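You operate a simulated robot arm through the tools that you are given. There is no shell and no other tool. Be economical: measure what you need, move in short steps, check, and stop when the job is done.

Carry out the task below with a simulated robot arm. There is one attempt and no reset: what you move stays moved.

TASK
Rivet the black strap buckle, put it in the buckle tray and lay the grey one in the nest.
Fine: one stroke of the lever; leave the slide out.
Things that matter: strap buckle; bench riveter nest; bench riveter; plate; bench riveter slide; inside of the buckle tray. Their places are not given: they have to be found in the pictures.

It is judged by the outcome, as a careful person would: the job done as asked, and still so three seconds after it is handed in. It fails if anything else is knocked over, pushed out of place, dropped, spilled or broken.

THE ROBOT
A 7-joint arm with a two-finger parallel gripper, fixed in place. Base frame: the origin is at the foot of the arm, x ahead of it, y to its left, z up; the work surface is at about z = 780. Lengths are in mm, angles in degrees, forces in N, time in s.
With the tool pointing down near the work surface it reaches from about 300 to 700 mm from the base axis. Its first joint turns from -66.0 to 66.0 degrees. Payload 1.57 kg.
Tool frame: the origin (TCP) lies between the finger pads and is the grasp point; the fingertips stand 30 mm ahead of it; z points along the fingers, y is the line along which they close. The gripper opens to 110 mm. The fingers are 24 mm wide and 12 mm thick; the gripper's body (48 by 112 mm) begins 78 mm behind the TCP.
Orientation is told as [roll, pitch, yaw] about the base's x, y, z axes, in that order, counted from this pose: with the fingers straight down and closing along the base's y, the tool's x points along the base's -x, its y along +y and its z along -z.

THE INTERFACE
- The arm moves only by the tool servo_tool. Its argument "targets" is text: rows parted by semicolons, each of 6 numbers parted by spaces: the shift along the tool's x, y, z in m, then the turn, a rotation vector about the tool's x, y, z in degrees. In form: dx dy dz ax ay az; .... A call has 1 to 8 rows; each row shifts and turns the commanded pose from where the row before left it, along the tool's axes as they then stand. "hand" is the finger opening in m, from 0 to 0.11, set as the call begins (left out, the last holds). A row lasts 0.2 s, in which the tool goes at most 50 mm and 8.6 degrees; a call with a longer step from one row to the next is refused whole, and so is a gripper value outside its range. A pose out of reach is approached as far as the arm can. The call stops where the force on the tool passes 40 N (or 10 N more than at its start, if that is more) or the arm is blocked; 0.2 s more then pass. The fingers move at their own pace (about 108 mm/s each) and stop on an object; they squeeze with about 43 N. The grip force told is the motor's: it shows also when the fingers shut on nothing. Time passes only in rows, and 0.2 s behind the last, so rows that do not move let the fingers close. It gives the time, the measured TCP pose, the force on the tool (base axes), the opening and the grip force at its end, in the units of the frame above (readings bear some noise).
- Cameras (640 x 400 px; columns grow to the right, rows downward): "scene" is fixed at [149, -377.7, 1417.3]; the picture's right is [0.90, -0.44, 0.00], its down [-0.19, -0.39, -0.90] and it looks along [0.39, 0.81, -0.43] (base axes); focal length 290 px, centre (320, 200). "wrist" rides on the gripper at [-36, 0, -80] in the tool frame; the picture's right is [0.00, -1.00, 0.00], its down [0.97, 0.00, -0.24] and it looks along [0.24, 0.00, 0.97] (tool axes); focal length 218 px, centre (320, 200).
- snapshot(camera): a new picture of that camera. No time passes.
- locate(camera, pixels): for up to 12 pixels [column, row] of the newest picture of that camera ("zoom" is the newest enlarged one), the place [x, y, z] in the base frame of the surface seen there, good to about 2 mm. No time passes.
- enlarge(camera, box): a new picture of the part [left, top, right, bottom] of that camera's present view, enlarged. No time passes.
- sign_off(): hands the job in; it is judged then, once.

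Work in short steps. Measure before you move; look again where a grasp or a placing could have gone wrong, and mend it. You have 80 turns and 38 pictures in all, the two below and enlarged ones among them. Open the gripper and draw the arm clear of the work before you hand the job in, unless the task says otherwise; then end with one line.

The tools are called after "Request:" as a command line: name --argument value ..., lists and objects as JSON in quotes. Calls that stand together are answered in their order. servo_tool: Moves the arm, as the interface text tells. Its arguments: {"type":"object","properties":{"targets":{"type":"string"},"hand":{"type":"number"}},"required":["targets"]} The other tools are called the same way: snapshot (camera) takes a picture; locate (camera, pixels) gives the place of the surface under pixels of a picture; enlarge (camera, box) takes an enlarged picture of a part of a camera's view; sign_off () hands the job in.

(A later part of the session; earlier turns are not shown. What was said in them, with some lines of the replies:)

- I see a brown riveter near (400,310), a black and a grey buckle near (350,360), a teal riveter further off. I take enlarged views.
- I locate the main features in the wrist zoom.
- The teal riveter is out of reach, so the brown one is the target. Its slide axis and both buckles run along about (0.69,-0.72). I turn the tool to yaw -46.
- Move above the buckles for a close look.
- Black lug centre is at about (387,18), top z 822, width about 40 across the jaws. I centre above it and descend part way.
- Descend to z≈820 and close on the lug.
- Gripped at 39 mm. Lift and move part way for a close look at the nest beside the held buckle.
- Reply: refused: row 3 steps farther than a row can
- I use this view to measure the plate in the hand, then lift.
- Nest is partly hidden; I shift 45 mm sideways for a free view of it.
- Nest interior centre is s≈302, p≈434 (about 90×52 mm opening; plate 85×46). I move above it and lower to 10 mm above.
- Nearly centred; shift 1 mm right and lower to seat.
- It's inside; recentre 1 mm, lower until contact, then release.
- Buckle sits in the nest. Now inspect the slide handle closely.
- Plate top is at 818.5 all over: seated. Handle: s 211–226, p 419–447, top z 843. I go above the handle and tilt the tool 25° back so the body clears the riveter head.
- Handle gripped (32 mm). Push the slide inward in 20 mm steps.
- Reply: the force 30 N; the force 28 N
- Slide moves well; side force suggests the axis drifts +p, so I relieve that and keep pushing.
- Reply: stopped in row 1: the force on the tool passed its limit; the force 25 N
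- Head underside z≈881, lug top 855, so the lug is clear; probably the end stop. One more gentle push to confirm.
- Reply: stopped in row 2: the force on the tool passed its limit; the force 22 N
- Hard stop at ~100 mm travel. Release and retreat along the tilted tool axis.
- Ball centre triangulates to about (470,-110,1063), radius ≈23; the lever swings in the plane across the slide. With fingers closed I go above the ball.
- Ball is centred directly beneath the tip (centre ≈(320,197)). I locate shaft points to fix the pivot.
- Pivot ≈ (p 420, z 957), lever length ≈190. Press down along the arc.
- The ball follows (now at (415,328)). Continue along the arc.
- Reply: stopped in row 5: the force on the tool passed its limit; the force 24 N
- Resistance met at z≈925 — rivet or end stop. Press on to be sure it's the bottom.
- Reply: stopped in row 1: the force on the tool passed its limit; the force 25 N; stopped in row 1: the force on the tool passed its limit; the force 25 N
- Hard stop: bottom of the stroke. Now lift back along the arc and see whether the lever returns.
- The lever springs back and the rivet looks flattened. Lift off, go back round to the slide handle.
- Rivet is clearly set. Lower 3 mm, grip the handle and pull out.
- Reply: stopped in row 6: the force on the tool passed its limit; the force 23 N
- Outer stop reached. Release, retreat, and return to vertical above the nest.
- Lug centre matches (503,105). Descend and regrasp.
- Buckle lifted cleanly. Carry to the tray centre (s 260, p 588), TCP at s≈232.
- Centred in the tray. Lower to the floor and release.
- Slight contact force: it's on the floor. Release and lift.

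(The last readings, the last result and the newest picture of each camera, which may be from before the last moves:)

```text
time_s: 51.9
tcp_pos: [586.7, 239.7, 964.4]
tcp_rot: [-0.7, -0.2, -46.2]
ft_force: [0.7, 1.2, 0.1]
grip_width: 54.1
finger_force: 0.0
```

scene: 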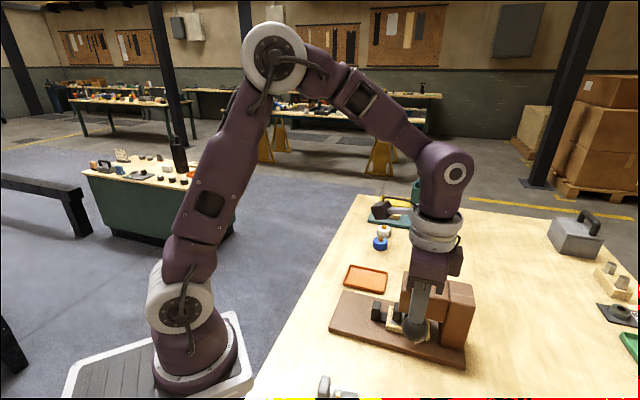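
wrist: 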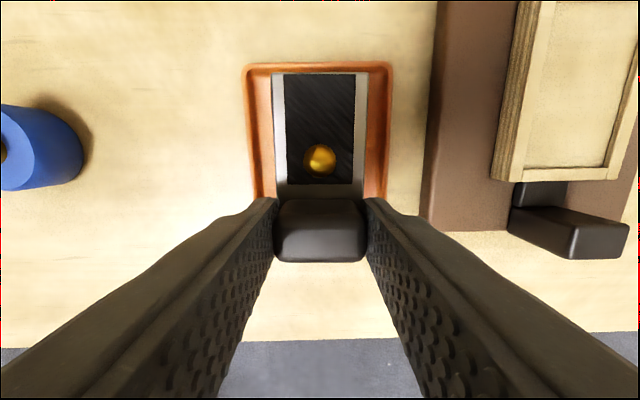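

Now go to the grey buckle (lug near (324,-36)), rotated about +4° relative to the axis.

Request:
servo_tool --targets "-0.002 -0.047 0 0 0 0;-0.002 -0.047 0 0 0 0;-0.002 -0.047 0 0 0 0;-0.002 -0.047 0 0 0 0;-0.002 -0.047 0 0 0 0;-0.002 -0.047 0 0 0 0;-0.002 -0.047 0 0 0 0;-0.001 -0.047 0 0 0 -4" --hand 0.06

Request:
servo_tool --targets "0 0 0.04 0 0 0;0 0 0.035 0 0 0;0 0 0 0 0 0"

Request:
enlarge --camera "wrist" --box '[200, 80, 440, 230]'

```text
time_s: 53.7
tcp_pos: [324.9, -28.4, 968.3]
tcp_rot: [-0.5, -0.1, -42.1]
ft_force: [-0.5, -0.4, 0.6]
grip_width: 60.2
finger_force: 0.0
```

```text
time_s: 54.5
tcp_pos: [324.5, -29.5, 893.7]
tcp_rot: [-0.7, -0.1, -42.2]
ft_force: [-0.3, -0.9, 0.1]
grip_width: 60.0
finger_force: 0.0
```

```text
2.67 times, centred on (320, 155) of wrist
```

zoom: 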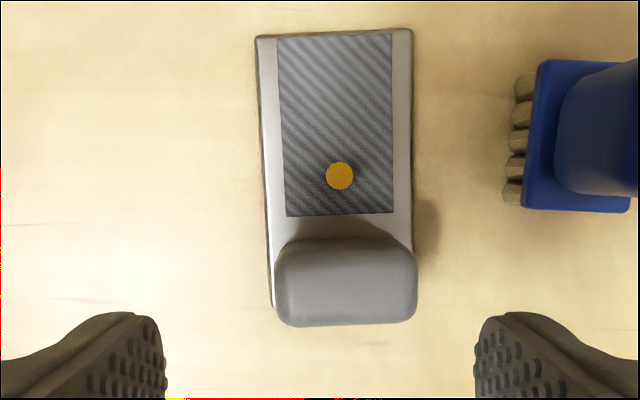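

Request:
locate --camera "zoom" --pixels '[[262, 41], [407, 33], [266, 200], [413, 200], [267, 120], [410, 120], [285, 285], [408, 282], [346, 282], [346, 250], [346, 318], [339, 176]]'

```text
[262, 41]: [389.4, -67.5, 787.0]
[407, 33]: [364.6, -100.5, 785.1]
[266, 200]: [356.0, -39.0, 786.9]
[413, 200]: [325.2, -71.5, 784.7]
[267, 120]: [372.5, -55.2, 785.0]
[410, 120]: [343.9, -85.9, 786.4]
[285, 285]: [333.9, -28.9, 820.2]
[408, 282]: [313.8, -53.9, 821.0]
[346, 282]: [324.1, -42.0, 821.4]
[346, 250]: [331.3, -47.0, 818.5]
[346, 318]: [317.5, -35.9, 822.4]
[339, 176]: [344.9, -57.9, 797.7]
```

Lug centre (324.4,-41.5), axis about -39.5°. Align, descend, and grip with a smaller opening (brush nearby).

Request:
servo_tool --targets "-0.0081 -0.0089 0 0 0 0;0 0 0.035 0 0 -2.5;0 0 0.025 0 0 0;0 0 0.012 0 0 0;0 0 0 0 0 0" --hand 0.054

Request:
servo_tool --targets "0 0 0 0 0 0;0 0 0 0 0 0;0 0 0 0 0 0" --hand 0.02

Request:
enlarge --camera "wrist" --box '[200, 60, 440, 210]'

```text
time_s: 55.7
tcp_pos: [324.8, -43.9, 821.8]
tcp_rot: [-0.6, 0.0, -39.6]
ft_force: [0.1, -0.4, 0.1]
grip_width: 54.0
finger_force: 0.0
```

```text
time_s: 56.5
tcp_pos: [323.2, -43.1, 823.0]
tcp_rot: [-0.7, 0.0, -39.7]
ft_force: [0.5, -1.0, 0.1]
grip_width: 39.0
finger_force: 42.7
```

```text
2.67 times, centred on (320, 135) of wrist
```

zoom: 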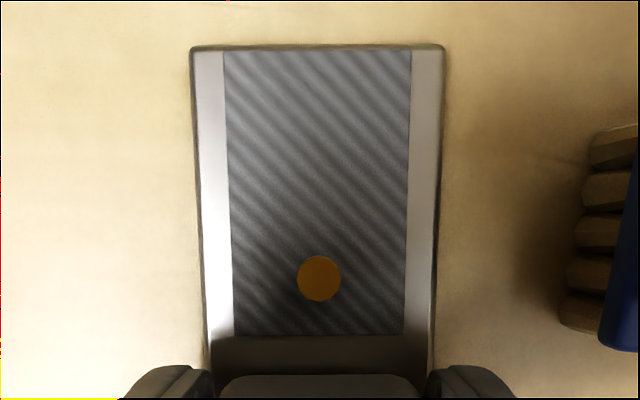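

Aligned well. Measure the plate offset in the hand.

Request:
locate --camera "zoom" --pixels '[[205, 52], [250, 52], [320, 51], [380, 51], [430, 52], [195, 80], [441, 80], [203, 220], [435, 220], [320, 278]]'

Request:
servo_tool --targets "0 0 -0.02 0 0 0;0 0 -0.04 0 0 0;0 0 -0.045 0 0 0;0 0 0 0 0 0"

```text
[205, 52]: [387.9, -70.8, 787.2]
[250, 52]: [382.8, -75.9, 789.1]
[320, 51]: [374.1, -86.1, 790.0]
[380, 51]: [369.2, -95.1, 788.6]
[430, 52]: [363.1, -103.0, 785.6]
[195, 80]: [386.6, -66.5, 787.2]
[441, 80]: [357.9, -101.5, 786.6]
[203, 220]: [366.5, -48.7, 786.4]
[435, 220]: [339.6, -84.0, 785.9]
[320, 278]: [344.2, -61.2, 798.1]
```

```text
time_s: 57.5
tcp_pos: [325.8, -42.9, 925.8]
tcp_rot: [-0.5, 0.0, -39.7]
ft_force: [0.5, 0.2, -1.3]
grip_width: 39.1
finger_force: 42.9
```

Plate centre is 25 mm ahead of the TCP. Rotate to -46°, carry over the nest.

Request:
servo_tool --targets "0 0 0 0 0 6.3;-0.004 0.045 0 0 0 0;-0.004 0.045 0 0 0 0;-0.004 0.045 0 0 0 0;-0.004 0.045 0 0 0 0;-0.0044 0.0455 0 0 0 0;0 0 0 0 0 0"

Request:
servo_tool --targets "0 0.004 0.03 0 0 0;0 0 0.028 0 0 0;0 0 0 0 0 0;0 0 0 0 0 0"

```text
time_s: 59.1
tcp_pos: [500.7, 97.0, 923.8]
tcp_rot: [-0.6, -0.1, -46.1]
ft_force: [0.4, -0.5, -1.3]
grip_width: 38.9
finger_force: 42.9
```

```text
time_s: 60.1
tcp_pos: [504.0, 97.4, 867.1]
tcp_rot: [-0.6, -0.1, -46.0]
ft_force: [0.2, 0.2, -1.6]
grip_width: 38.9
finger_force: 42.7
```

Request:
servo_tool --targets "0.0022 0.0035 0 0 0 0;0 0 0 0 0 0"

Request:
enlarge --camera "wrist" --box '[200, 60, 440, 210]'

```text
time_s: 60.7
tcp_pos: [504.3, 103.4, 866.3]
tcp_rot: [-0.6, -0.1, -46.0]
ft_force: [0.6, -0.6, -0.6]
grip_width: 38.9
finger_force: 42.4
```

```text
2.67 times, centred on (320, 135) of wrist
```

zoom: 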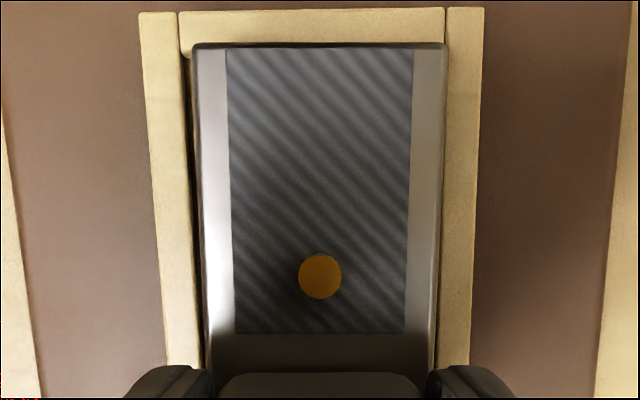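

Plate is ~1.3 mm too far right; correct, then lower gently.

Request:
servo_tool --targets "0.0005 0.0013 0 0 0 0;0 0 0.005 0 0 0;0 0 0.004 0 0 0;0 0 0.0025 0 0 0;0 0 0 0 0 0"

Request:
enlarge --camera "wrist" --box '[200, 60, 440, 210]'

```text
time_s: 61.9
tcp_pos: [506.0, 105.7, 854.1]
tcp_rot: [-0.6, -0.1, -46.1]
ft_force: [-0.9, 0.2, 5.2]
grip_width: 38.9
finger_force: 43.1
```

```text
2.67 times, centred on (320, 135) of wrist
```

zoom: 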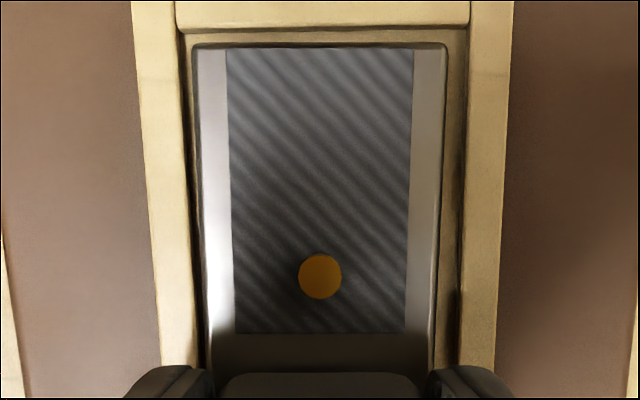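

Inside on all sides, contact felt (5 N). Release and draw clear.

Request:
servo_tool --targets "0 0 0 0 0 0;0 0 0 0 0 0;0 0 -0.03 0 0 0;0 0 -0.04 0 0 0;0 0 -0.03 0 0 0;0 0 0 0 0 0" --hand 0.06

Request:
snapshot --camera "wrist"

Request:
locate --camera "wrist" --pixels '[[304, 115], [342, 115], [304, 165], [342, 165], [323, 105], [323, 188]]'

```text
time_s: 63.3
tcp_pos: [506.3, 106.4, 954.9]
tcp_rot: [-0.6, -0.1, -46.1]
ft_force: [-0.3, -0.5, 0.6]
grip_width: 60.1
finger_force: 0.0
```

```text
1 pictures are left
```

wrist: 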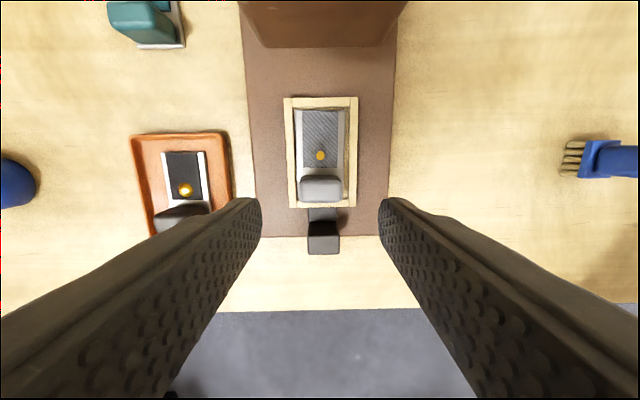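

```text
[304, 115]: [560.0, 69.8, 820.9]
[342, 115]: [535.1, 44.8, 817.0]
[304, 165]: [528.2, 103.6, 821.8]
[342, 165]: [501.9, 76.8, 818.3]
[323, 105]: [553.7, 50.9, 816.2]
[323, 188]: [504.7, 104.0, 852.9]
```

Left side reads a bit high (821 vs 818); check more points for tilt.

Request:
locate --camera "wrist" --pixels '[[299, 120], [299, 135], [300, 150], [301, 165], [301, 112], [340, 120], [340, 130], [340, 140], [340, 150], [340, 112], [310, 185], [334, 185]]'

Request:
enlarge --camera "wrist" --box '[270, 85, 374, 215]'

```text
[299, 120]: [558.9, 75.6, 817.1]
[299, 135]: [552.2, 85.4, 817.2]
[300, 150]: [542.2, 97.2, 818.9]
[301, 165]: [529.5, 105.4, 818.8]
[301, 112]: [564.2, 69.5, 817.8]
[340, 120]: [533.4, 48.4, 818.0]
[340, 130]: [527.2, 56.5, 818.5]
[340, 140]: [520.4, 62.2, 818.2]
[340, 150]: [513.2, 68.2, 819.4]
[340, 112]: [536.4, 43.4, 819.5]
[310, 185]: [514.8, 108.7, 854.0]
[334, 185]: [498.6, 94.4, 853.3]
```

```text
3.08 times, centred on (322, 150) of wrist
```

zoom: 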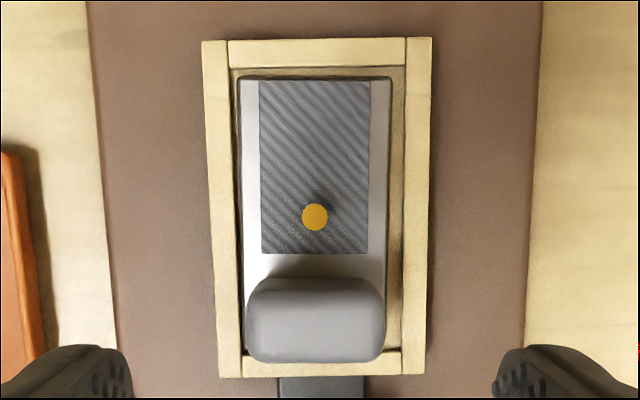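

Plate lies flat at 818 inside the nest, the black buckle is in the tray, and the slide is out. Draw the arm clear.

Request:
servo_tool --targets "0 0 -0.045 0 0 0;0.02 0 -0.045 0 0 0;0.03 0 -0.04 0 0 0;0.03 0 -0.04 0 0 0;0 0 0 0 0 0" --hand 0.06

Request:
sign_off

```text
time_s: 64.5
tcp_pos: [449.8, 163.5, 1125.1]
tcp_rot: [-0.7, -0.1, -46.0]
ft_force: [-0.8, -0.1, 0.0]
grip_width: 59.8
finger_force: 0.1
```

```text
The job is handed in.
```

The black buckle is riveted with one stroke of the lever and is in the tray, the grey buckle lies flat in the nest, and the slide is out with the arm clear.
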